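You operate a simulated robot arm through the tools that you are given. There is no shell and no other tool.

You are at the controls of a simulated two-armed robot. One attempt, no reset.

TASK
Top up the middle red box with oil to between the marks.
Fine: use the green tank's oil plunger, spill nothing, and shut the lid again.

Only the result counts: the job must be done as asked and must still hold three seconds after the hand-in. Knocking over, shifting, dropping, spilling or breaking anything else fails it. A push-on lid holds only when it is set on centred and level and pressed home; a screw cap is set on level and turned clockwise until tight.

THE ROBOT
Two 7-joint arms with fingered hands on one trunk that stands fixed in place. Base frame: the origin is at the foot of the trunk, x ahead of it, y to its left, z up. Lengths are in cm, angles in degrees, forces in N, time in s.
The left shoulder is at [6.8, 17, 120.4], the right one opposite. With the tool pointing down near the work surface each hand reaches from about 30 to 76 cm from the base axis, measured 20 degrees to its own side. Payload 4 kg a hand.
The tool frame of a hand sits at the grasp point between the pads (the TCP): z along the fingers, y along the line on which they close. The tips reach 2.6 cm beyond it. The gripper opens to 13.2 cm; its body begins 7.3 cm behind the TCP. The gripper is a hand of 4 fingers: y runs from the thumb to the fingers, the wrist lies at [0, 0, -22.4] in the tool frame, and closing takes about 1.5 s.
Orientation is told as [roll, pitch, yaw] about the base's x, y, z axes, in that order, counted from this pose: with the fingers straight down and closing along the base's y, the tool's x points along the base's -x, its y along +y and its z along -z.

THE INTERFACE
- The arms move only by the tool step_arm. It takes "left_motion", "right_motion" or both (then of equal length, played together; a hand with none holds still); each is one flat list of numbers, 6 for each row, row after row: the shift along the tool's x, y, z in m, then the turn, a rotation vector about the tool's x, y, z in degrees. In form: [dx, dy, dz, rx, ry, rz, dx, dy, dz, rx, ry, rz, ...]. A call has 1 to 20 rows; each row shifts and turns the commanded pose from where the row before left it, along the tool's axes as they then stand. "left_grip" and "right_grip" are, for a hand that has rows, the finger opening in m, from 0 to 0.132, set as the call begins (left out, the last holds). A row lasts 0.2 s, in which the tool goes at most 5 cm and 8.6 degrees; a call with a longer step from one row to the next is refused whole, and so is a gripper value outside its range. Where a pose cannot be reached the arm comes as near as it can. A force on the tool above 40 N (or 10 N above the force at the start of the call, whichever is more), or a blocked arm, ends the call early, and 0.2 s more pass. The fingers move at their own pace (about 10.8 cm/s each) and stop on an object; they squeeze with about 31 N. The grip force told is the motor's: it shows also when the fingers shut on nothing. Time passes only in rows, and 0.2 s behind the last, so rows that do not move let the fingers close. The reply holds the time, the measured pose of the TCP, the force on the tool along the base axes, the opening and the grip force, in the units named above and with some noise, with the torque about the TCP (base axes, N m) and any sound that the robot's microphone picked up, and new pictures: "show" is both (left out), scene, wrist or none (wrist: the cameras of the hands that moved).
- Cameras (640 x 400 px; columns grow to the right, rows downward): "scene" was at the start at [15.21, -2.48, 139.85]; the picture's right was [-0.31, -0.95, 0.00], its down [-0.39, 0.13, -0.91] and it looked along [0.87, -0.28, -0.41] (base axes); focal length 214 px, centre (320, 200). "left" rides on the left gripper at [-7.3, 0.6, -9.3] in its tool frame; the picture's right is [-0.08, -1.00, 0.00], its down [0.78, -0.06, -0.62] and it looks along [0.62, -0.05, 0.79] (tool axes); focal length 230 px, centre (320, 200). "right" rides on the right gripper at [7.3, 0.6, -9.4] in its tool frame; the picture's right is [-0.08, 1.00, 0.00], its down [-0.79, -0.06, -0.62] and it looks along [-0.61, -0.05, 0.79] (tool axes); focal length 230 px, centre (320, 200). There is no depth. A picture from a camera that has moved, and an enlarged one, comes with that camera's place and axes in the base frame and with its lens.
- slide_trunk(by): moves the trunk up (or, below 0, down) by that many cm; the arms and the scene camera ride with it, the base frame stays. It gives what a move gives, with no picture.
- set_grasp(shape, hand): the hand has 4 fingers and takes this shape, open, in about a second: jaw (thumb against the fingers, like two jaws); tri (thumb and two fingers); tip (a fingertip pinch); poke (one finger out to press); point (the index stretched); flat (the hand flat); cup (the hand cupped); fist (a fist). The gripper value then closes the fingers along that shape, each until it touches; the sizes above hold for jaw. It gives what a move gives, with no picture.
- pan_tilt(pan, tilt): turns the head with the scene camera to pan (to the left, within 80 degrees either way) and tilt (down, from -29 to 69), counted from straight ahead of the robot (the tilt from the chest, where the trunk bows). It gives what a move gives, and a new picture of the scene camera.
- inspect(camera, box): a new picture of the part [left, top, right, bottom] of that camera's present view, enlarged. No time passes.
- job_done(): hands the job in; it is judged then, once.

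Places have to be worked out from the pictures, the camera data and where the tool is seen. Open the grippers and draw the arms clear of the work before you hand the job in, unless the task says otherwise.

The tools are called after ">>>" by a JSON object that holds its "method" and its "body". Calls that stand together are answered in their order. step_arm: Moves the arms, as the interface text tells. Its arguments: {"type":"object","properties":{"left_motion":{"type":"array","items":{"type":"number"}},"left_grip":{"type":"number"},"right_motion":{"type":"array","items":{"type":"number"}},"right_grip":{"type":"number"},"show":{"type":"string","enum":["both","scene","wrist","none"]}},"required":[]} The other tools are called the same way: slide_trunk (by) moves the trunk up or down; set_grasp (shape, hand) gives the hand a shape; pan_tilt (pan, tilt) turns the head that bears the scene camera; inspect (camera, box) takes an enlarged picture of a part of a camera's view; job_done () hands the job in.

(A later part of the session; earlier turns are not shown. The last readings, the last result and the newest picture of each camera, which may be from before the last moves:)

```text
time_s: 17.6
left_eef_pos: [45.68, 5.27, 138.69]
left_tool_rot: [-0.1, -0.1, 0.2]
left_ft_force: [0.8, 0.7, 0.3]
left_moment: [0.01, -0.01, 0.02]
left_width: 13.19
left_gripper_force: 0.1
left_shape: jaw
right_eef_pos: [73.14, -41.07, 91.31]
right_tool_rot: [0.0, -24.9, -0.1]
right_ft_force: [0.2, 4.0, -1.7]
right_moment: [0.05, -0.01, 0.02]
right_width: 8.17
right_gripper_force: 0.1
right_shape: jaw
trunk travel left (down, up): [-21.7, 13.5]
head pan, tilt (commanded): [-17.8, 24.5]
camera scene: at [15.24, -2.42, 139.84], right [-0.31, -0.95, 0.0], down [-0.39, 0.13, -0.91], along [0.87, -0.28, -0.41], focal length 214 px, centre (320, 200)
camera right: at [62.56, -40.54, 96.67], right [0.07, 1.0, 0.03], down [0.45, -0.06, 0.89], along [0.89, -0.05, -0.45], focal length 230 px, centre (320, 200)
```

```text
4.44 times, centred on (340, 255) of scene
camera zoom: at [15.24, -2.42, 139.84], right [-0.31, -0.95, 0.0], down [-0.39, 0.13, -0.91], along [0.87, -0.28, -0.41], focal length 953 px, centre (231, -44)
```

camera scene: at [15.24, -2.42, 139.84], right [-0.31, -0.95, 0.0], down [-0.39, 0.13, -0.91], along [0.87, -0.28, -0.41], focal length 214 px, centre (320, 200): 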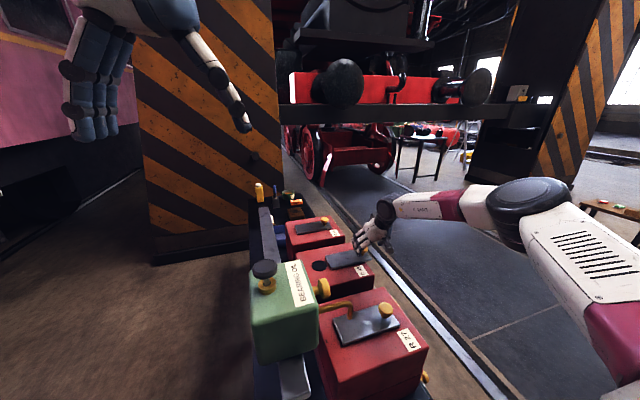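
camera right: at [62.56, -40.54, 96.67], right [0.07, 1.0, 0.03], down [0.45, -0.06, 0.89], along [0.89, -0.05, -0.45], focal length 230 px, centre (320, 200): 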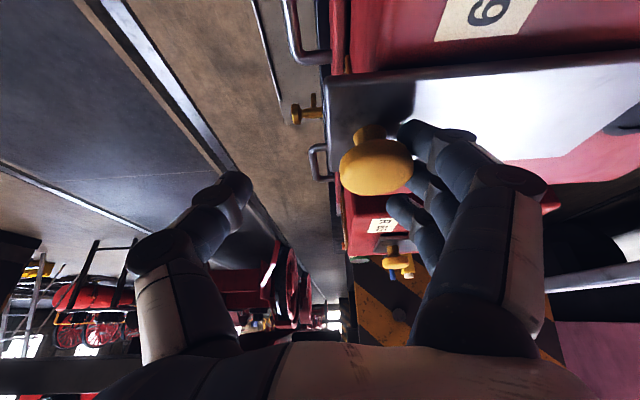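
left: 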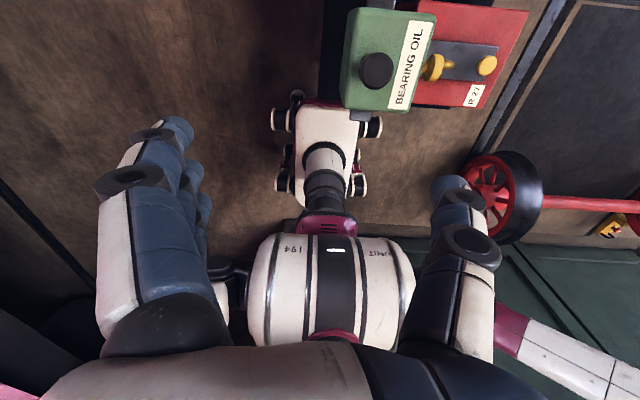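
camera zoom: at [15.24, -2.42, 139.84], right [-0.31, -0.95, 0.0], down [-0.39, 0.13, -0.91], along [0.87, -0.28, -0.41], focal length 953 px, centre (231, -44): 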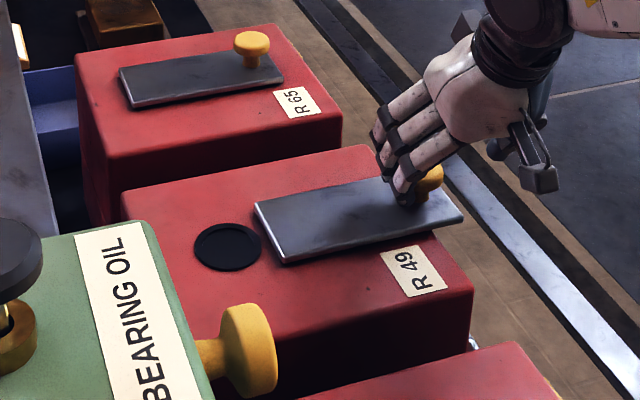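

The hole is fully clear again. I'll lift the right hand straight off the knob and go back to the gauge-viewing pose, a bit closer than before.

>>> {"method": "step_arm", "body": {"right_motion": [-0.0141, 0, -0.0302, 0, 0, 0, -0.0141, 0, -0.0302, 0, 0, 0, -0.0141, 0, -0.0302, 0, 0, 0, 0.0217, -0.0244, -0.0249, 0, 0, 0, 0.0217, -0.0244, -0.0249, 0, 0, 0, 0.0217, -0.0244, -0.0249, 0, 0, 0, 0.0217, -0.0244, -0.0249, 0, 0, 0, 0.0217, -0.0244, -0.0249, 0, 0, 0, 0, 0, 0, 0, -7.5, 0, 0, 0, 0, 0, -7.5, 0, 0.0147, 0, 0.0175, -5.05, 0, -6.02, 0.0147, 0, 0.0175, -5.05, 0, -6.02, 0.0147, 0, 0.0175, -5.05, 0, -6.02, 0.0147, 0, 0.0175, -5.05, 0, -6.02, 0.0147, 0, 0.0175, -5.05, 0, -6.02, 0.0147, 0, 0.0175, -5.05, 0, -6.02, 0.0147, 0, 0.0175, -5.05, 0, -6.02]}}

>>> {"method": "inspect", "body": {"camera": "scene", "box": [280, 210, 400, 300]}}

```text
time_s: 21.2
left_eef_pos: [45.9, 5.17, 138.67]
left_tool_rot: [0.0, 0.1, 0.1]
left_ft_force: [-0.1, -0.4, 0.2]
left_moment: [0.0, -0.02, -0.02]
left_width: 13.17
left_gripper_force: 0.1
left_shape: jaw
right_eef_pos: [57.98, -53.18, 91.88]
right_tool_rot: [0.1, -40.0, 54.9]
right_ft_force: [-0.3, 0.0, -0.2]
right_moment: [-0.02, -0.01, 0.03]
right_width: 8.01
right_gripper_force: 0.1
right_shape: jaw
trunk travel left (down, up): [-21.7, 13.5]
head pan, tilt (commanded): [-17.8, 24.5]
camera scene: at [15.3, -2.5, 139.83], right [-0.31, -0.95, 0.0], down [-0.4, 0.13, -0.91], along [0.87, -0.28, -0.41], focal length 214 px, centre (320, 200)
camera right: at [50.92, -62.53, 94.34], right [-0.78, 0.62, 0.05], down [0.17, 0.13, 0.98], along [0.6, 0.77, -0.21], focal length 230 px, centre (320, 200)
```

scene: 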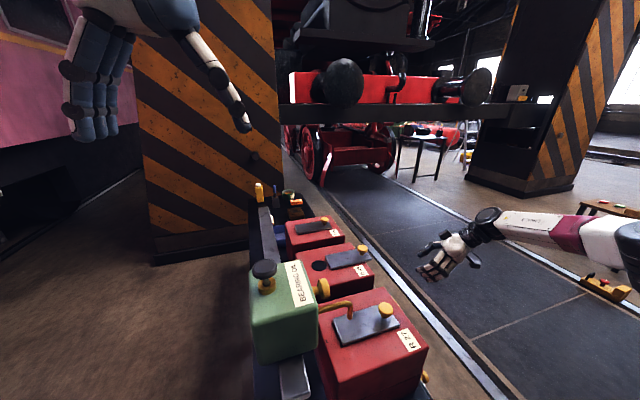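
right: 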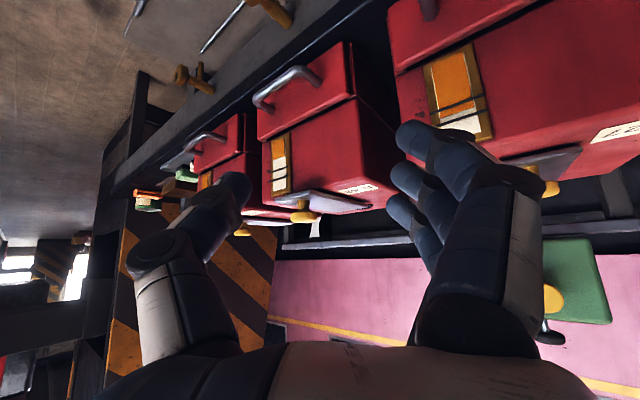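

```text
4.44 times, centred on (340, 255) of scene
camera zoom: at [15.3, -2.5, 139.83], right [-0.31, -0.95, 0.0], down [-0.4, 0.13, -0.91], along [0.87, -0.28, -0.41], focal length 953 px, centre (231, -44)
```

zoom: 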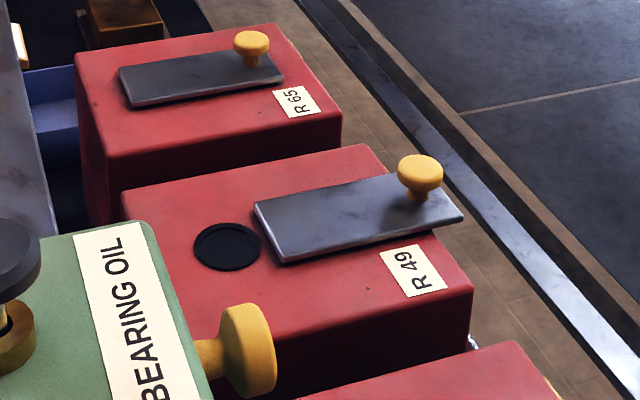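

The lid stays open. By my estimates the tank spans x 41–55, y -10.5–0.5 and z 95–106, so it must move about +25 cm along the rail. I'll bring the closed left hand behind it on the robot's side, ready to push its rear face low down.

>>> {"method": "step_arm", "body": {"left_motion": [0.0256, -0.0204, 0.026, 0, 0, 0, 0.0256, -0.0204, 0.026, 0, 0, 0, 0.0256, -0.0204, 0.026, 0, 0, 0, 0.0256, -0.0204, 0.026, 0, 0, 0, 0.0256, -0.0204, 0.026, 0, 0, 0, 0, 0, 0, 0, -5, 0, 0, 0, 0, 0, -5, 0], "left_grip": 0.02}}

>>> {"method": "inspect", "body": {"camera": "right", "box": [250, 120, 390, 240]}}

```text
time_s: 22.8
left_eef_pos: [32.95, -5.03, 125.62]
left_tool_rot: [0.0, -10.1, 0.0]
left_ft_force: [0.6, -0.4, 0.7]
left_moment: [0.02, 0.03, -0.03]
left_width: 2.04
left_gripper_force: 0.0
left_shape: jaw
right_eef_pos: [58.05, -53.2, 91.89]
right_tool_rot: [0.0, -40.1, 54.9]
right_ft_force: [-0.3, 0.2, -0.3]
right_moment: [-0.04, 0.0, 0.01]
right_width: 8.02
right_gripper_force: 0.0
right_shape: jaw
trunk travel left (down, up): [-21.7, 13.5]
head pan, tilt (commanded): [-17.8, 24.5]
camera scene: at [15.19, -2.52, 139.85], right [-0.31, -0.95, 0.0], down [-0.39, 0.13, -0.91], along [0.87, -0.28, -0.41], focal length 214 px, centre (320, 200)
camera left: at [38.48, -4.56, 136.13], right [0.08, -1.0, 0.01], down [-0.88, -0.06, 0.47], along [-0.47, -0.05, -0.88], focal length 230 px, centre (320, 200)
```

scene: 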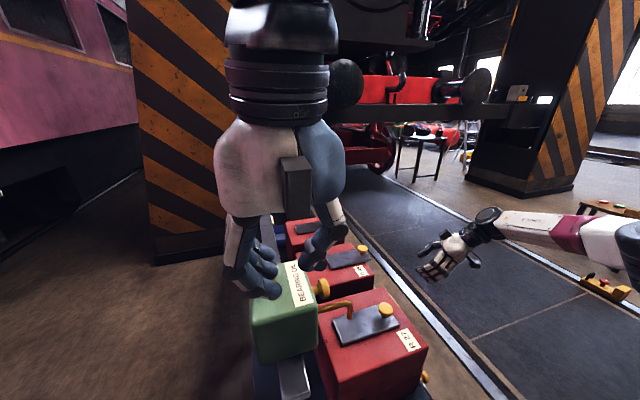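
left: 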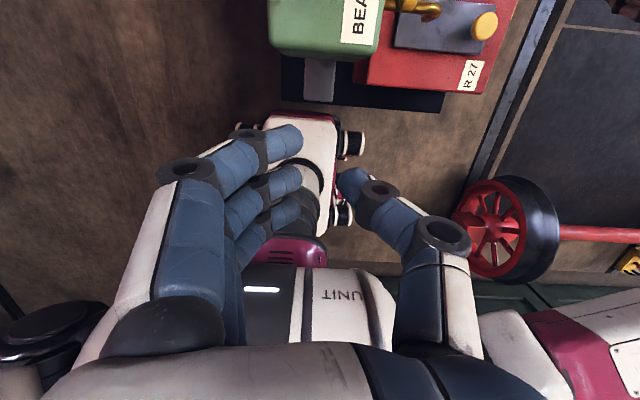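

```text
3.33 times, centred on (320, 180) of right
camera zoom: at [50.85, -62.54, 94.43], right [-0.78, 0.62, 0.05], down [0.17, 0.13, 0.98], along [0.6, 0.77, -0.21], focal length 767 px, centre (320, 267)
```

zoom: 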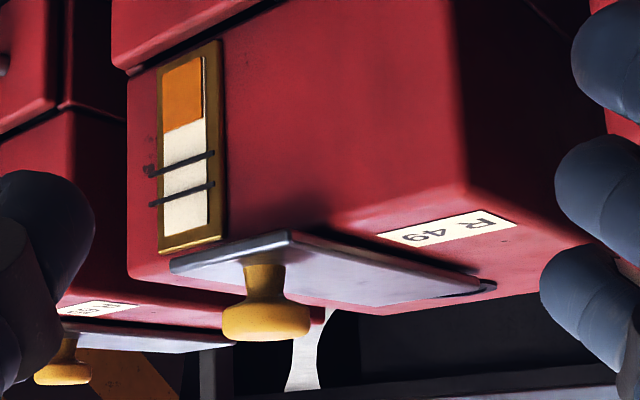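

The left hand is lined up behind the tank with its index finger's outer side near x 36.5. I'll descend to z ≈ 99.5, just behind the tank's rear face.

>>> {"method": "step_arm", "body": {"left_motion": [0.0076, 0, 0.0428, 0, 0, 0, 0.0076, 0, 0.0428, 0, 0, 0, 0.0076, 0, 0.0428, 0, 0, 0, 0.0076, 0, 0.0428, 0, 0, 0, 0.0076, 0, 0.0428, 0, 0, 0, 0.0076, 0, 0.0428, 0, 0, 0]}}

```text
time_s: 24.4
left_eef_pos: [34.02, -6.28, 103.24]
left_tool_rot: [-6.4, -10.7, 3.1]
left_ft_force: [-0.2, -0.3, -0.2]
left_moment: [0.01, -0.01, -0.02]
left_width: 2.01
left_gripper_force: 0.1
left_shape: jaw
right_eef_pos: [58.0, -53.28, 92.04]
right_tool_rot: [0.0, -39.9, 54.9]
right_ft_force: [0.2, 0.2, -0.5]
right_moment: [0.0, 0.0, -0.03]
right_width: 8.02
right_gripper_force: 0.0
right_shape: jaw
trunk travel left (down, up): [-21.7, 13.5]
head pan, tilt (commanded): [-17.8, 24.5]
stopped in row 6 (left hand): the arm was blocked; the commanded pose is now the measured one
camera scene: at [15.11, -2.48, 139.86], right [-0.31, -0.95, 0.0], down [-0.39, 0.13, -0.91], along [0.87, -0.28, -0.41], focal length 214 px, centre (320, 200)
camera left: at [39.5, -4.46, 113.59], right [0.11, -0.99, 0.12], down [-0.88, -0.04, 0.46], along [-0.45, -0.16, -0.88], focal length 230 px, centre (320, 200)
```

scene: 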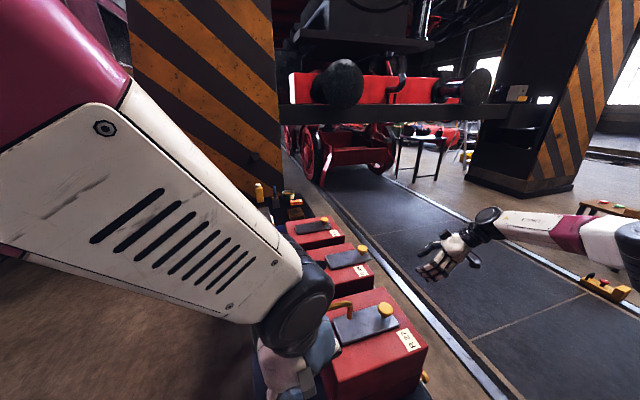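
left: 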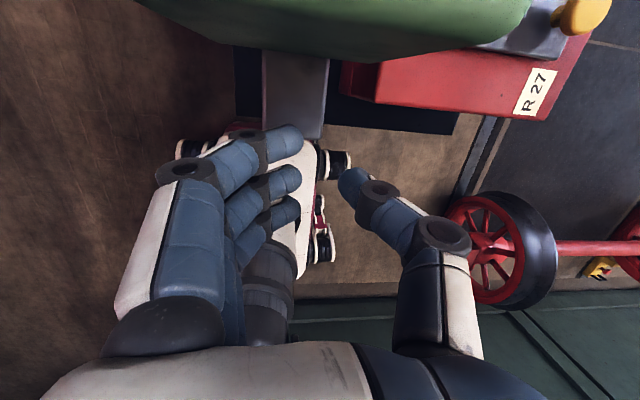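

The left arm was blocked by its own folding at z = 103, with no contact force. The fingertip at about [36.6, -4.5, 101] can still push the tank at mid-height, so I'll move forward slowly and straighten the slight roll and yaw on the way.

>>> {"method": "step_arm", "body": {"left_motion": [-0.0049, -0.0002, 0.001, -1.43, 0.03, 1.05, -0.0049, -0.0002, 0.001, -1.43, 0.03, 1.05, -0.0049, 0, 0.001, -1.43, 0.03, 1.05, -0.0049, 0, 0.001, -1.43, 0.03, 1.05]}}

```text
time_s: 25.6
left_eef_pos: [37.11, -6.8, 105.91]
left_tool_rot: [-5.4, -10.6, 1.4]
left_ft_force: [0.3, -0.3, 0.9]
left_moment: [0.01, -0.01, -0.01]
left_width: 2.01
left_gripper_force: 0.0
left_shape: jaw
right_eef_pos: [57.99, -53.22, 91.96]
right_tool_rot: [0.1, -40.1, 54.9]
right_ft_force: [0.5, 0.1, -0.6]
right_moment: [0.01, 0.01, -0.03]
right_width: 8.03
right_gripper_force: 0.0
right_shape: jaw
trunk travel left (down, up): [-21.7, 13.5]
head pan, tilt (commanded): [-17.8, 24.5]
stopped in row 4 (left hand): the arm was blocked; the commanded pose is now the measured one
camera scene: at [15.21, -2.45, 139.85], right [-0.31, -0.95, 0.0], down [-0.39, 0.13, -0.91], along [0.87, -0.28, -0.41], focal length 214 px, centre (320, 200)
camera left: at [42.53, -5.38, 116.39], right [0.08, -0.99, 0.11], down [-0.89, -0.02, 0.46], along [-0.46, -0.13, -0.88], focal length 230 px, centre (320, 200)
```

scene: 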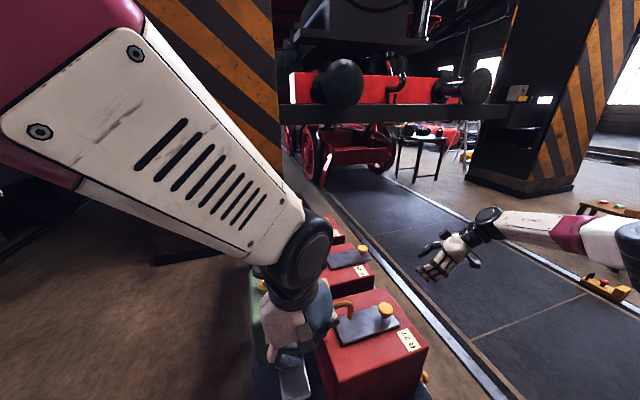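
left: 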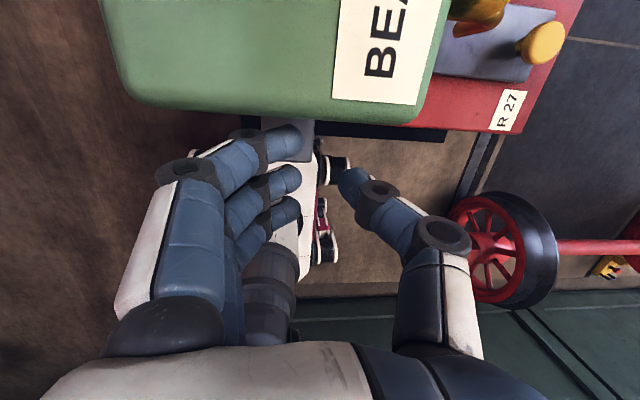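

The left arm is folding onto itself with a vertical hand so close to the trunk. I'll back it up and come in from the left side instead, with the fingers pointing mostly toward -y.

>>> {"method": "step_arm", "body": {"left_motion": [-0.0074, -0.0037, -0.0391, 0, 0, 0, -0.0074, -0.0037, -0.0391, 0, 0, 0, -0.0074, -0.0037, -0.0391, 0, 0, 0, -0.0074, -0.0037, -0.0391, 0, 0, 0, -0.0074, -0.0037, -0.0391, 0, 0, 0]}}

```text
time_s: 26.8
left_eef_pos: [36.87, -6.95, 125.7]
left_tool_rot: [-4.9, -10.7, 1.2]
left_ft_force: [0.2, 0.2, 0.7]
left_moment: [0.01, 0.01, 0.0]
left_width: 2.06
left_gripper_force: 0.1
left_shape: jaw
right_eef_pos: [58.04, -53.2, 92.0]
right_tool_rot: [-0.1, -39.9, 54.8]
right_ft_force: [-0.4, 0.3, 0.3]
right_moment: [0.0, 0.0, 0.02]
right_width: 8.02
right_gripper_force: 0.0
right_shape: jaw
trunk travel left (down, up): [-21.7, 13.5]
head pan, tilt (commanded): [-17.8, 24.5]
camera scene: at [15.18, -2.45, 139.85], right [-0.31, -0.95, 0.0], down [-0.39, 0.13, -0.91], along [0.87, -0.28, -0.41], focal length 214 px, centre (320, 200)
camera left: at [42.39, -5.59, 136.11], right [0.08, -0.99, 0.1], down [-0.89, -0.03, 0.46], along [-0.46, -0.12, -0.88], focal length 230 px, centre (320, 200)
```

scene: 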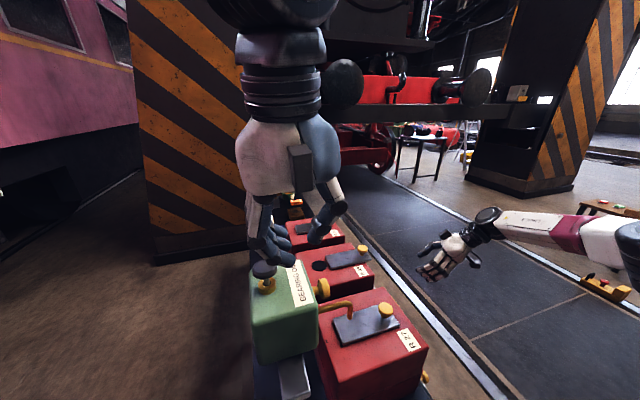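
left: 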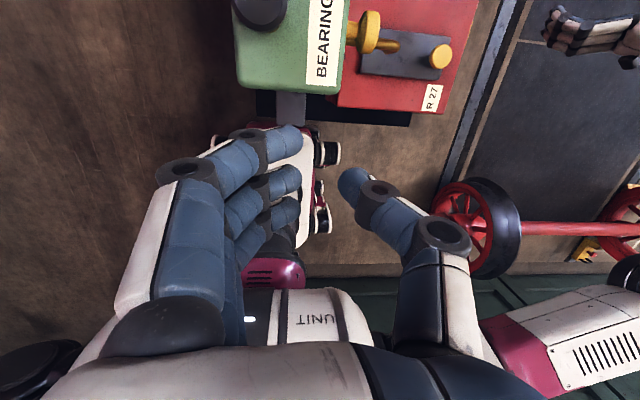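

Now I'll shift left to y ≈ +9 and roll the hand about 60° so the fingers point to -y and slightly down, with a small yaw so the fingertips lead forward.

>>> {"method": "step_arm", "body": {"left_motion": [0, 0.04, 0, -2.45, 5.35, 0.6, 0, 0.04, 0, -2.45, 5.35, 0.6, 0, 0.04, 0, 0, 0, 0, 0, 0.04, 0, 0, 0, 0, 0, 0, 0, 7.5, 0, 0, 0, 0, 0, 7.5, 0, 0, 0, 0, 0, 7.5, 0, 0, 0, 0, 0, 7.5, 0, 0, 0, 0, 0, 7.5, 0, 0, 0, 0, 0, 7.5, 0, 0, 0, 0, 0, 7.5, 0, 0, 0, 0, 0, 7.5, 0, 0, 0, 0, 0, 0, -6.5, -3.75, 0, 0, 0, 0, -6.5, -3.75]}}

```text
time_s: 29.8
left_eef_pos: [37.11, 8.96, 125.25]
left_tool_rot: [-59.9, -0.1, 14.4]
left_ft_force: [0.3, -0.7, 0.2]
left_moment: [-0.01, -0.01, 0.0]
left_width: 2.05
left_gripper_force: 0.0
left_shape: jaw
right_eef_pos: [58.08, -53.14, 92.02]
right_tool_rot: [0.0, -40.1, 55.0]
right_ft_force: [-0.4, 0.5, -0.2]
right_moment: [-0.04, 0.02, 0.03]
right_width: 7.99
right_gripper_force: 0.0
right_shape: jaw
trunk travel left (down, up): [-21.7, 13.5]
head pan, tilt (commanded): [-17.8, 24.5]
camera scene: at [15.21, -2.46, 139.85], right [-0.31, -0.95, 0.0], down [-0.39, 0.13, -0.91], along [0.87, -0.28, -0.41], focal length 214 px, centre (320, 200)
camera left: at [42.02, 18.81, 129.43], right [0.2, -0.46, 0.86], down [-0.89, 0.29, 0.36], along [-0.42, -0.84, -0.35], focal length 230 px, centre (320, 200)
```

scene: 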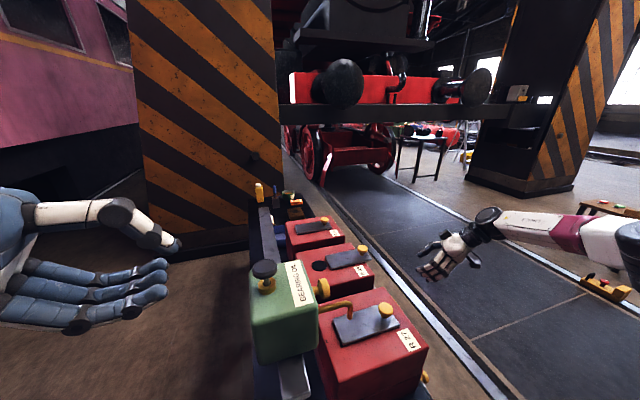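
left: 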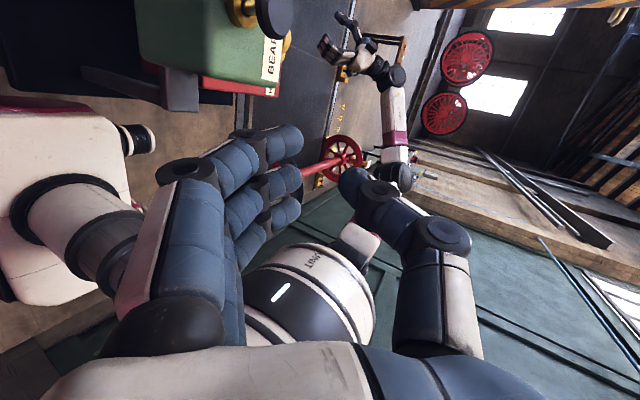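

The hand now comes from the left with the thumb up and fingers below. I'll lower it to z ≈ 101 on the left of the rail, then slide it in behind the tank.

>>> {"method": "step_arm", "body": {"left_motion": [0.0039, 0.042, 0.0231, 0, 0, 0, 0.0039, 0.042, 0.0231, 0, 0, 0, 0.0039, 0.042, 0.0231, 0, 0, 0, 0.0039, 0.042, 0.0231, 0, 0, 0, 0.0039, 0.042, 0.0231, 0, 0, 0]}}

```text
time_s: 31.0
left_eef_pos: [36.81, 9.36, 101.48]
left_tool_rot: [-59.9, 0.0, 14.6]
left_ft_force: [-0.5, 0.2, -0.1]
left_moment: [-0.03, 0.0, -0.01]
left_width: 2.01
left_gripper_force: 0.2
left_shape: jaw
left hand out of reach, approached as far as the arm can: row 2, 3
right_eef_pos: [58.09, -53.23, 91.97]
right_tool_rot: [0.1, -40.0, 54.9]
right_ft_force: [0.4, -0.1, 0.5]
right_moment: [-0.02, -0.01, -0.04]
right_width: 8.01
right_gripper_force: 0.0
right_shape: jaw
trunk travel left (down, up): [-21.7, 13.5]
head pan, tilt (commanded): [-17.8, 24.5]
camera scene: at [15.25, -2.44, 139.84], right [-0.3, -0.95, 0.0], down [-0.39, 0.13, -0.91], along [0.87, -0.28, -0.41], focal length 214 px, centre (320, 200)
camera left: at [41.82, 19.15, 105.65], right [0.2, -0.47, 0.86], down [-0.89, 0.29, 0.36], along [-0.42, -0.84, -0.35], focal length 230 px, centre (320, 200)
```

scene: 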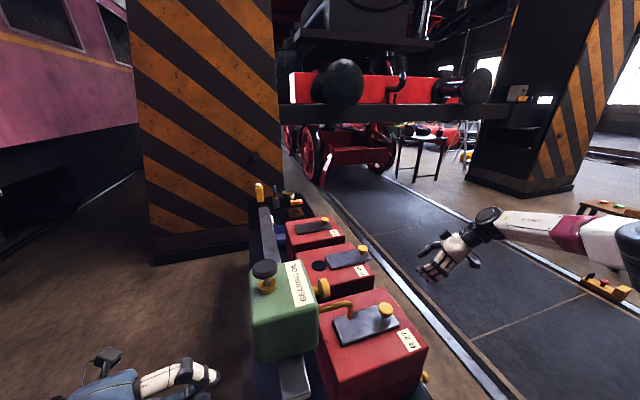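
left: 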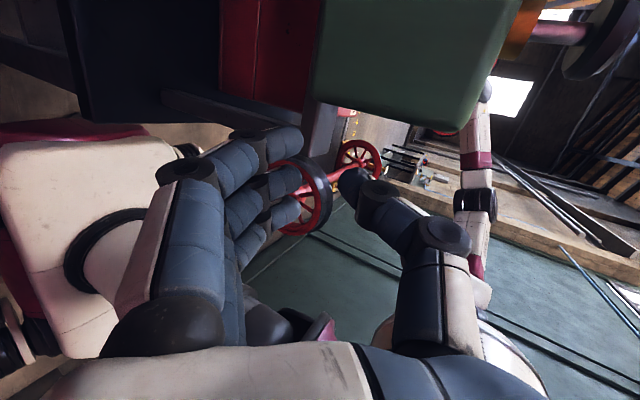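

The left hand is low beside the rail but close to its inner reach limit. Raising the trunk 10 cm gives the left arm more room to reach in close and low, so I'll do that.

>>> {"method": "slide_trunk", "body": {"by": 10}}

>>> {"method": "pan_tilt", "body": {"pan": -14, "tilt": 44}}

```text
time_s: 32.3
left_eef_pos: [36.89, 9.27, 111.57]
left_tool_rot: [-59.8, 0.0, 14.6]
left_ft_force: [-0.2, -0.7, -0.8]
left_moment: [0.0, -0.01, 0.02]
left_width: 2.04
left_gripper_force: 0.0
left_shape: jaw
right_eef_pos: [57.99, -53.28, 102.09]
right_tool_rot: [0.2, -40.0, 54.9]
right_ft_force: [0.0, 0.4, -0.5]
right_moment: [0.0, -0.02, 0.0]
right_width: 7.97
right_gripper_force: 0.0
right_shape: jaw
trunk travel left (down, up): [-31.7, 3.5]
head pan, tilt (commanded): [-17.8, 24.5]
```

```text
time_s: 33.2
left_eef_pos: [36.86, 9.29, 111.55]
left_tool_rot: [-59.8, -0.1, 14.6]
left_ft_force: [0.7, -0.2, -0.7]
left_moment: [0.0, 0.0, -0.03]
left_width: 2.01
left_gripper_force: 0.0
left_shape: jaw
right_eef_pos: [58.12, -53.22, 101.88]
right_tool_rot: [0.0, -40.0, 54.9]
right_ft_force: [-0.5, 0.0, 0.1]
right_moment: [-0.02, 0.02, -0.02]
right_width: 7.99
right_gripper_force: 0.0
right_shape: jaw
trunk travel left (down, up): [-31.7, 3.5]
head pan, tilt (commanded): [-14.0, 44.0]
camera scene: at [11.83, -1.65, 147.02], right [-0.24, -0.97, 0.0], down [-0.67, 0.17, -0.72], along [0.7, -0.17, -0.69], focal length 214 px, centre (320, 200)
```

scene: 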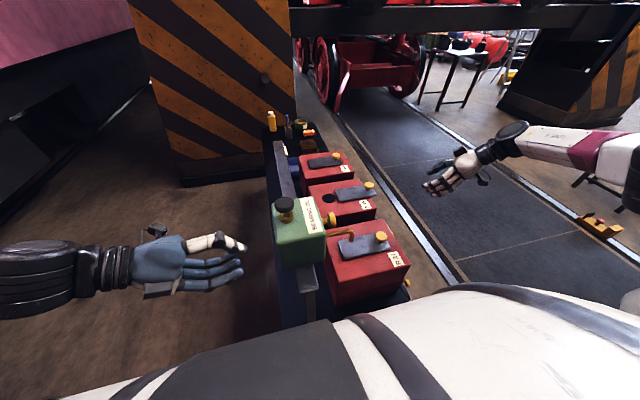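

The view is clear now, with the left hand to the left of the tank. I'll lower it to z ≈ 100.5 and pull back slightly in x before sliding in behind the tank.

>>> {"method": "step_arm", "body": {"left_motion": [0.0081, 0.0328, 0.0165, 0, 0, 0, 0.0081, 0.0328, 0.0165, 0, 0, 0, 0.0081, 0.0328, 0.0165, 0, 0, 0], "show": "none"}}

>>> {"method": "step_arm", "body": {"left_motion": [0.0083, -0.0161, 0.028, 0, 0, 0, 0.0083, -0.0161, 0.028, 0, 0, 0, 0.0083, -0.0161, 0.028, 0, 0, 0]}}

```text
time_s: 34.0
left_eef_pos: [34.37, 9.29, 100.46]
left_tool_rot: [-59.9, -0.1, 14.5]
left_ft_force: [-0.7, 0.4, -0.3]
left_moment: [0.01, -0.02, -0.02]
left_width: 2.04
left_gripper_force: 0.1
left_shape: jaw
right_eef_pos: [57.94, -53.18, 102.03]
right_tool_rot: [0.0, -40.0, 55.0]
right_ft_force: [-0.6, 0.3, 0.3]
right_moment: [-0.01, 0.01, 0.03]
right_width: 7.99
right_gripper_force: 0.2
right_shape: jaw
trunk travel left (down, up): [-31.7, 3.5]
head pan, tilt (commanded): [-14.0, 44.0]
```

```text
time_s: 34.8
left_eef_pos: [34.32, -0.62, 100.48]
left_tool_rot: [-59.8, -0.1, 14.5]
left_ft_force: [1.0, -0.2, -0.4]
left_moment: [0.02, -0.02, 0.0]
left_width: 2.01
left_gripper_force: 0.0
left_shape: jaw
right_eef_pos: [58.19, -53.26, 101.98]
right_tool_rot: [0.0, -40.0, 54.8]
right_ft_force: [0.3, -0.6, 0.9]
right_moment: [0.0, 0.03, -0.04]
right_width: 8.01
right_gripper_force: 0.0
right_shape: jaw
trunk travel left (down, up): [-31.7, 3.5]
head pan, tilt (commanded): [-14.0, 44.0]
camera scene: at [11.88, -1.71, 147.01], right [-0.24, -0.97, 0.0], down [-0.67, 0.17, -0.72], along [0.7, -0.17, -0.7], focal length 214 px, centre (320, 200)
camera left: at [39.34, 9.17, 104.58], right [0.2, -0.47, 0.86], down [-0.89, 0.29, 0.36], along [-0.42, -0.84, -0.36], focal length 230 px, centre (320, 200)
```

scene: 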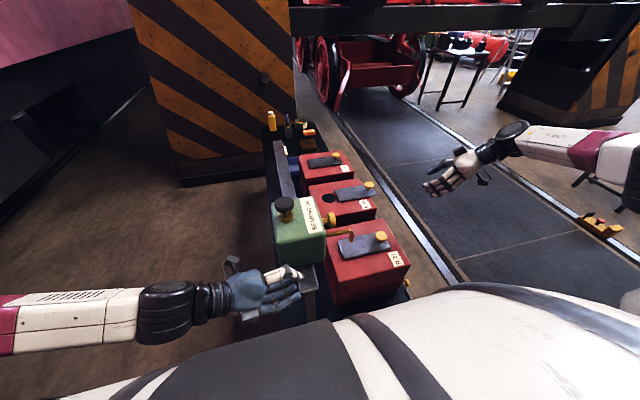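
left: 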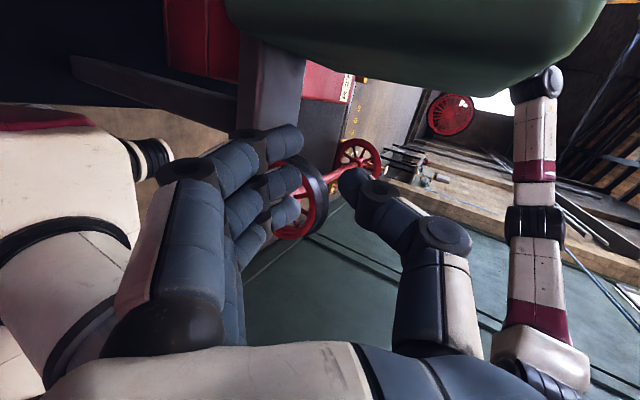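

The hand is behind the tank. I'll shift 2 cm further toward -y so the fingertips are near the rail line, then push +x slowly.

>>> {"method": "step_arm", "body": {"left_motion": [0.0025, -0.0048, 0.0084, 0, 0, 0, 0.0025, -0.0048, 0.0084, 0, 0, 0, -0.0097, -0.0012, 0.0022, 0, 0, 0, -0.0097, -0.0012, 0.0022, 0, 0, 0, -0.0048, -0.0006, 0.0011, 0, 0, 0, -0.0048, -0.0006, 0.0011, 0, 0, 0, -0.0048, -0.0006, 0.0011, 0, 0, 0, -0.0048, -0.0006, 0.0011, 0, 0, 0]}}

```text
time_s: 36.6
left_eef_pos: [38.27, -2.7, 100.46]
left_tool_rot: [-59.9, 0.0, 14.4]
left_ft_force: [-5.0, -0.8, -0.5]
left_moment: [0.02, 0.12, -0.06]
left_width: 2.05
left_gripper_force: 0.0
left_shape: jaw
right_eef_pos: [57.97, -53.3, 102.07]
right_tool_rot: [0.0, -40.0, 54.8]
right_ft_force: [-0.4, -0.5, -0.7]
right_moment: [-0.01, 0.0, 0.03]
right_width: 8.03
right_gripper_force: 0.0
right_shape: jaw
trunk travel left (down, up): [-31.7, 3.5]
head pan, tilt (commanded): [-14.0, 44.0]
camera scene: at [11.76, -1.66, 147.02], right [-0.24, -0.97, 0.0], down [-0.67, 0.17, -0.72], along [0.7, -0.17, -0.69], focal length 214 px, centre (320, 200)
camera left: at [43.23, 7.13, 104.66], right [0.2, -0.47, 0.86], down [-0.89, 0.29, 0.36], along [-0.42, -0.84, -0.35], focal length 230 px, centre (320, 200)
```

scene: 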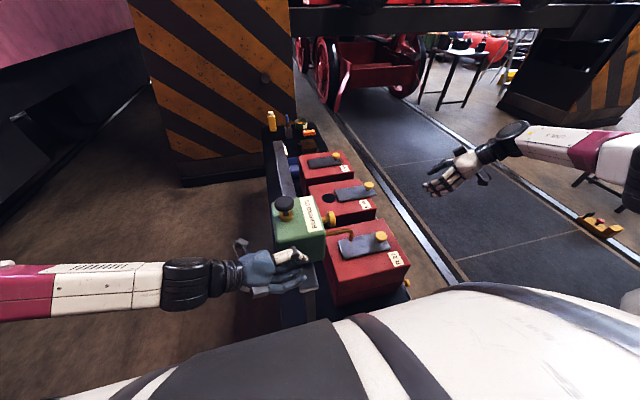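
left: 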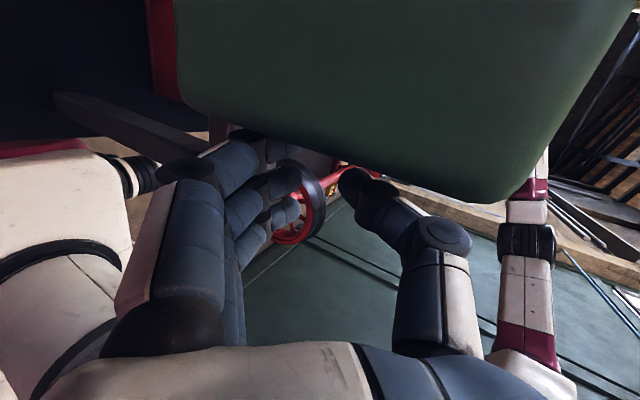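

Contact with the tank reads about 5 N. I'll push another 3 cm slowly and see whether it slides freely.

>>> {"method": "step_arm", "body": {"left_motion": [-0.0048, -0.0006, 0.0011, 0, 0, 0, -0.0048, -0.0006, 0.0011, 0, 0, 0, -0.0048, -0.0006, 0.0011, 0, 0, 0, -0.0048, -0.0006, 0.0011, 0, 0, 0, -0.0048, -0.0006, 0.0011, 0, 0, 0, -0.0048, -0.0006, 0.0011, 0, 0, 0], "show": "none"}}

>>> {"method": "inspect", "body": {"camera": "scene", "box": [230, 140, 430, 320]}}

```text
time_s: 38.0
left_eef_pos: [41.4, -2.77, 100.55]
left_tool_rot: [-59.7, -0.2, 14.4]
left_ft_force: [-1.9, 0.1, 0.5]
left_moment: [-0.01, 0.01, 0.02]
left_width: 2.01
left_gripper_force: 0.1
left_shape: jaw
right_eef_pos: [58.04, -53.32, 101.96]
right_tool_rot: [0.0, -39.9, 54.9]
right_ft_force: [0.7, -0.5, -0.9]
right_moment: [0.0, 0.0, -0.02]
right_width: 8.01
right_gripper_force: 0.2
right_shape: jaw
trunk travel left (down, up): [-31.7, 3.5]
head pan, tilt (commanded): [-14.0, 44.0]
```

```text
2.22 times, centred on (330, 230) of scene
camera zoom: at [11.8, -1.66, 147.02], right [-0.24, -0.97, 0.0], down [-0.67, 0.17, -0.72], along [0.7, -0.17, -0.69], focal length 477 px, centre (298, 133)
```

zoom: 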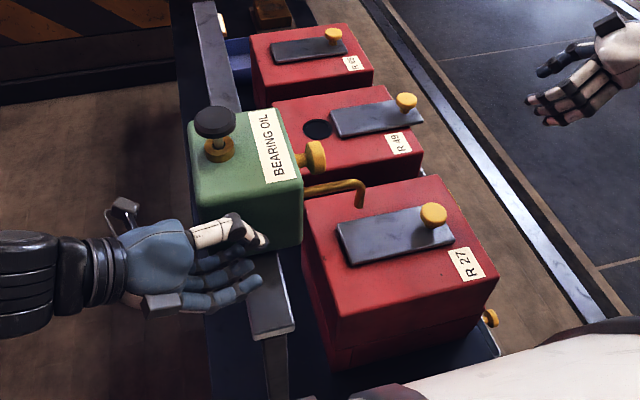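

The tank slides smoothly with little force, and the spout tip is now at about x 52.3. It needs to reach about 73.7, so I'll keep pushing at moderate speed.

>>> {"method": "step_arm", "body": {"left_motion": [-0.0078, -0.001, 0.0017, 0, 0, 0, -0.0078, -0.001, 0.0017, 0, 0, 0, -0.0078, -0.001, 0.0017, 0, 0, 0, -0.0078, -0.001, 0.0017, 0, 0, 0, -0.0078, -0.001, 0.0017, 0, 0, 0, -0.0078, -0.001, 0.0017, 0, 0, 0, -0.0078, -0.001, 0.0017, 0, 0, 0, -0.0078, -0.001, 0.0017, 0, 0, 0, -0.0078, -0.001, 0.0017, 0, 0, 0, -0.0078, -0.001, 0.0017, 0, 0, 0, -0.0078, -0.001, 0.0017, 0, 0, 0, -0.0078, -0.001, 0.0017, 0, 0, 0, -0.0078, -0.001, 0.0017, 0, 0, 0, -0.0078, -0.001, 0.0017, 0, 0, 0, -0.0078, -0.001, 0.0017, 0, 0, 0, -0.0078, -0.001, 0.0017, 0, 0, 0], "show": "scene"}}

>>> {"method": "inspect", "body": {"camera": "scene", "box": [230, 130, 430, 290]}}

```text
time_s: 41.4
left_eef_pos: [54.23, -2.55, 100.43]
left_tool_rot: [-59.8, -0.1, 14.4]
left_ft_force: [-1.3, 0.2, -0.2]
left_moment: [0.02, 0.03, -0.02]
left_width: 2.01
left_gripper_force: 0.1
left_shape: jaw
right_eef_pos: [58.11, -53.21, 101.99]
right_tool_rot: [0.1, -40.0, 54.9]
right_ft_force: [0.7, -0.6, 0.2]
right_moment: [-0.03, 0.01, 0.0]
right_width: 8.0
right_gripper_force: 0.1
right_shape: jaw
trunk travel left (down, up): [-31.7, 3.5]
head pan, tilt (commanded): [-14.0, 44.0]
camera scene: at [11.83, -1.67, 147.01], right [-0.24, -0.97, 0.0], down [-0.67, 0.17, -0.72], along [0.7, -0.17, -0.69], focal length 214 px, centre (320, 200)
```

scene: 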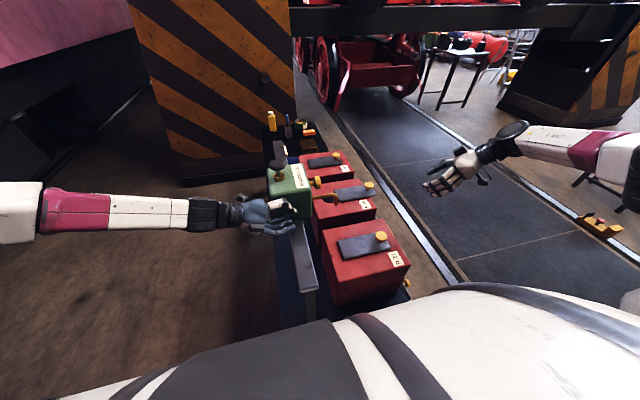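

```text
2.50 times, centred on (330, 210) of scene
camera zoom: at [11.83, -1.67, 147.01], right [-0.24, -0.97, 0.0], down [-0.67, 0.17, -0.72], along [0.7, -0.17, -0.69], focal length 536 px, centre (295, 175)
```

zoom: 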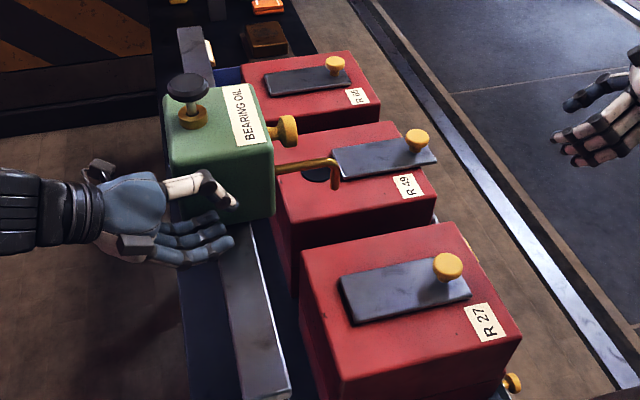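

The spout is at about x 65.6, with roughly 8 cm to go. I'll continue more slowly for 7 cm and then check the alignment.

>>> {"method": "step_arm", "body": {"left_motion": [-0.0048, -0.0006, 0.0011, 0, 0, 0, -0.0048, -0.0006, 0.0011, 0, 0, 0, -0.0048, -0.0006, 0.0011, 0, 0, 0, -0.0048, -0.0006, 0.0011, 0, 0, 0, -0.0048, -0.0006, 0.0011, 0, 0, 0, -0.0048, -0.0006, 0.0011, 0, 0, 0, -0.0048, -0.0006, 0.0011, 0, 0, 0, -0.0048, -0.0006, 0.0011, 0, 0, 0, -0.0048, -0.0006, 0.0011, 0, 0, 0, -0.0048, -0.0006, 0.0011, 0, 0, 0, -0.0048, -0.0006, 0.0011, 0, 0, 0, -0.0048, -0.0006, 0.0011, 0, 0, 0, -0.0048, -0.0006, 0.0011, 0, 0, 0], "show": "none"}}

>>> {"method": "inspect", "body": {"camera": "scene", "box": [250, 130, 410, 250]}}

>>> {"method": "inspect", "body": {"camera": "right", "box": [160, 60, 480, 300]}}

```text
time_s: 44.2
left_eef_pos: [60.58, -2.58, 100.43]
left_tool_rot: [-59.8, -0.1, 14.4]
left_ft_force: [-2.6, 0.6, -0.4]
left_moment: [0.0, 0.05, -0.03]
left_width: 2.03
left_gripper_force: 0.1
left_shape: jaw
right_eef_pos: [58.06, -53.26, 101.95]
right_tool_rot: [0.1, -40.0, 54.9]
right_ft_force: [0.4, 0.8, -0.2]
right_moment: [0.04, -0.02, 0.03]
right_width: 8.02
right_gripper_force: 0.1
right_shape: jaw
trunk travel left (down, up): [-31.7, 3.5]
head pan, tilt (commanded): [-14.0, 44.0]
```

```text
3.33 times, centred on (330, 190) of scene
camera zoom: at [11.8, -1.66, 147.02], right [-0.24, -0.97, 0.0], down [-0.67, 0.17, -0.72], along [0.7, -0.17, -0.69], focal length 715 px, centre (287, 233)
```

zoom: 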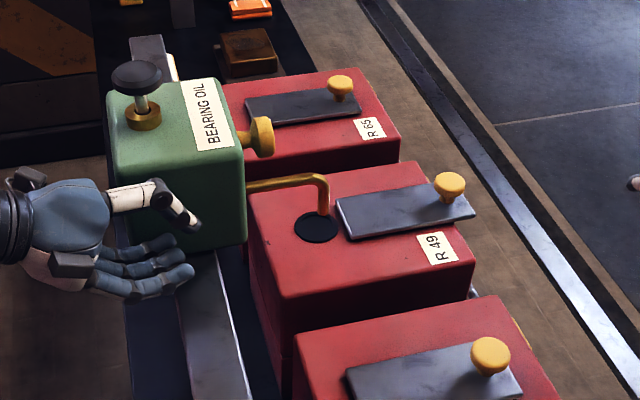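

```text
1.67 times, centred on (320, 180) of right
camera zoom: at [50.86, -62.51, 104.44], right [-0.78, 0.62, 0.05], down [0.17, 0.13, 0.98], along [0.6, 0.77, -0.21], focal length 384 px, centre (320, 233)
```

zoom: 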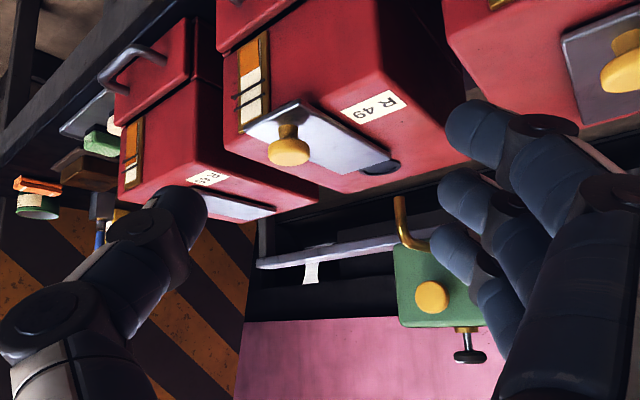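

The spout tip is at about [70.9, -20.5, 91] and the hole centre is at about x 73. I'll push about 2 cm more, very slowly.

>>> {"method": "step_arm", "body": {"left_motion": [-0.0039, -0.0005, 0.0009, 0, 0, 0, -0.0039, -0.0005, 0.0009, 0, 0, 0, -0.0039, -0.0005, 0.0009, 0, 0, 0, -0.0039, -0.0005, 0.0009, 0, 0, 0, -0.0039, -0.0005, 0.0009, 0, 0, 0], "show": "none"}}

>>> {"method": "inspect", "body": {"camera": "scene", "box": [290, 150, 390, 220]}}

>>> {"method": "inspect", "body": {"camera": "right", "box": [290, 100, 430, 200]}}

```text
time_s: 45.4
left_eef_pos: [62.62, -2.56, 100.36]
left_tool_rot: [-59.8, -0.1, 14.5]
left_ft_force: [0.0, -0.2, 0.8]
left_moment: [0.01, 0.03, -0.03]
left_width: 2.02
left_gripper_force: 0.1
left_shape: jaw
right_eef_pos: [58.06, -53.29, 102.04]
right_tool_rot: [0.1, -40.0, 55.0]
right_ft_force: [0.1, 0.3, 0.4]
right_moment: [-0.03, -0.03, -0.01]
right_width: 8.04
right_gripper_force: 0.0
right_shape: jaw
trunk travel left (down, up): [-31.7, 3.5]
head pan, tilt (commanded): [-14.0, 44.0]
```

```text
5.71 times, centred on (340, 185) of scene
camera zoom: at [11.83, -1.65, 147.01], right [-0.24, -0.97, 0.0], down [-0.67, 0.17, -0.72], along [0.7, -0.17, -0.69], focal length 1226 px, centre (206, 286)
```

zoom: 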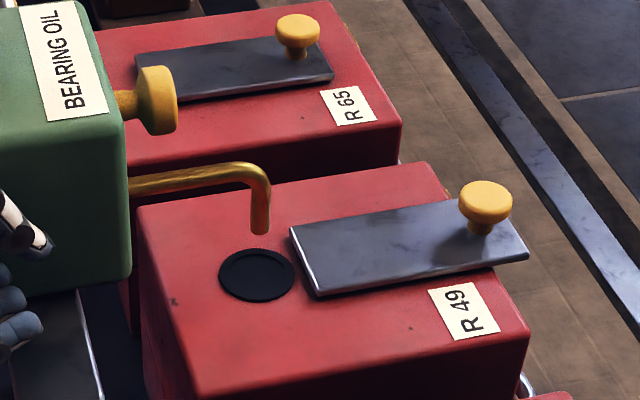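

```text
4.00 times, centred on (360, 150) of right
camera zoom: at [50.88, -62.5, 104.43], right [-0.78, 0.62, 0.05], down [0.17, 0.13, 0.98], along [0.6, 0.77, -0.21], focal length 920 px, centre (160, 400)
```

zoom: 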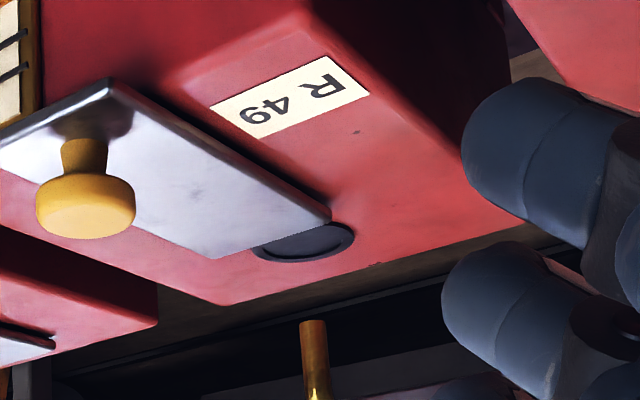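

The spout tip is at about [73.05, -20.3] over the hole at [73.5, -20.35], well inside its 2.75 cm radius. I'll back the left hand off, raise it clear, and lower the right camera back to gauge height.

>>> {"method": "step_arm", "body": {"left_motion": [0.0194, 0.0025, -0.0043, 0, 0, 0, 0.0194, 0.0025, -0.0043, 0, 0, 0, 0, -0.039, -0.0225, 0, 0, 0, 0, -0.039, -0.0225, 0, 0, 0, 0, -0.039, -0.0225, 0, 0, 0, 0, -0.039, -0.0225, 0, 0, 0, 0, -0.039, -0.0225, 0, 0, 0, 0, -0.039, -0.0225, 0, 0, 0], "right_motion": [0.0214, 0, 0.0255, 0, 0, 0, 0.0214, 0, 0.0255, 0, 0, 0, 0.0214, 0, 0.0255, 0, 0, 0, 0, 0, 0, 0, 0, 0, 0, 0, 0, 0, 0, 0, 0, 0, 0, 0, 0, 0, 0, 0, 0, 0, 0, 0, 0, 0, 0, 0, 0, 0]}}

>>> {"method": "inspect", "body": {"camera": "scene", "box": [250, 120, 390, 230]}}

>>> {"method": "inspect", "body": {"camera": "right", "box": [240, 110, 400, 250]}}

```text
time_s: 47.2
left_eef_pos: [58.57, -2.75, 127.36]
left_tool_rot: [-59.8, -0.1, 14.4]
left_ft_force: [1.0, -0.2, -1.0]
left_moment: [0.03, 0.01, -0.02]
left_width: 2.02
left_gripper_force: 0.1
left_shape: jaw
right_eef_pos: [58.11, -53.22, 92.08]
right_tool_rot: [0.0, -40.0, 54.9]
right_ft_force: [0.5, -1.0, -0.6]
right_moment: [-0.01, -0.04, 0.0]
right_width: 7.99
right_gripper_force: 0.1
right_shape: jaw
trunk travel left (down, up): [-31.7, 3.5]
head pan, tilt (commanded): [-14.0, 44.0]
camera scene: at [11.73, -1.68, 147.02], right [-0.24, -0.97, 0.0], down [-0.67, 0.17, -0.72], along [0.7, -0.17, -0.69], focal length 214 px, centre (320, 200)
camera right: at [50.87, -62.51, 94.51], right [-0.78, 0.62, 0.05], down [0.17, 0.13, 0.98], along [0.6, 0.77, -0.21], focal length 230 px, centre (320, 200)
camera left: at [63.51, 7.1, 131.6], right [0.2, -0.47, 0.86], down [-0.89, 0.29, 0.36], along [-0.42, -0.84, -0.36], focal length 230 px, centre (320, 200)
```

scene: 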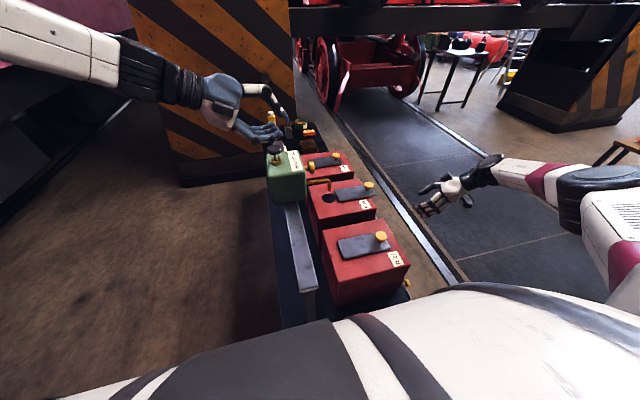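
right: 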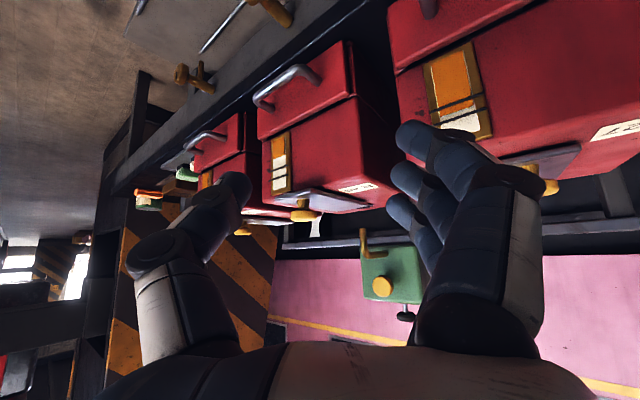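
left: 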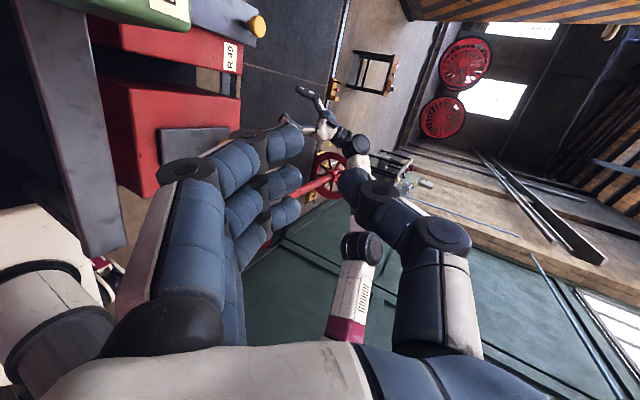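

```text
3.64 times, centred on (320, 175) of scene
camera zoom: at [11.73, -1.68, 147.02], right [-0.24, -0.97, 0.0], down [-0.67, 0.17, -0.72], along [0.7, -0.17, -0.69], focal length 780 px, centre (320, 291)
```

zoom: 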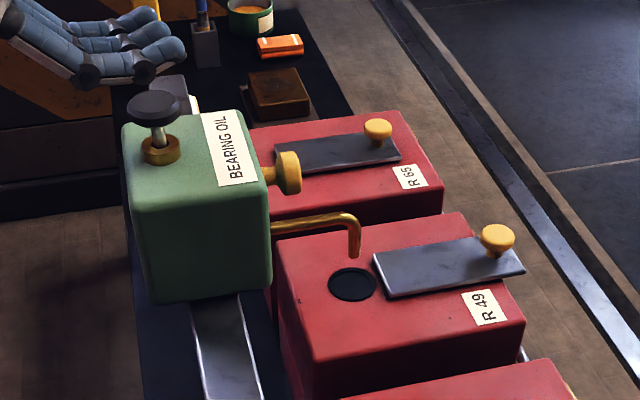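

```text
2.86 times, centred on (320, 180) of right
camera zoom: at [50.87, -62.51, 94.51], right [-0.78, 0.62, 0.05], down [0.17, 0.13, 0.98], along [0.6, 0.77, -0.21], focal length 657 px, centre (320, 257)
```

zoom: 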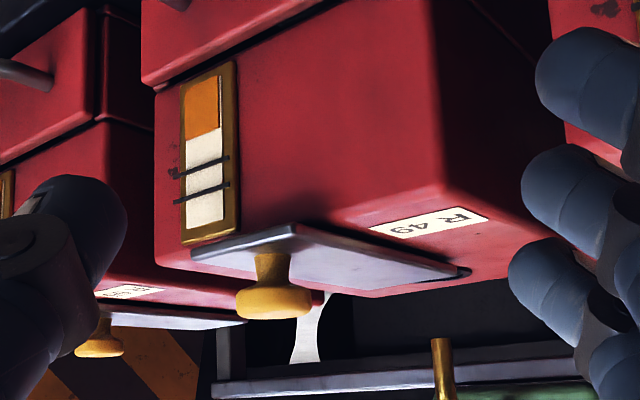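

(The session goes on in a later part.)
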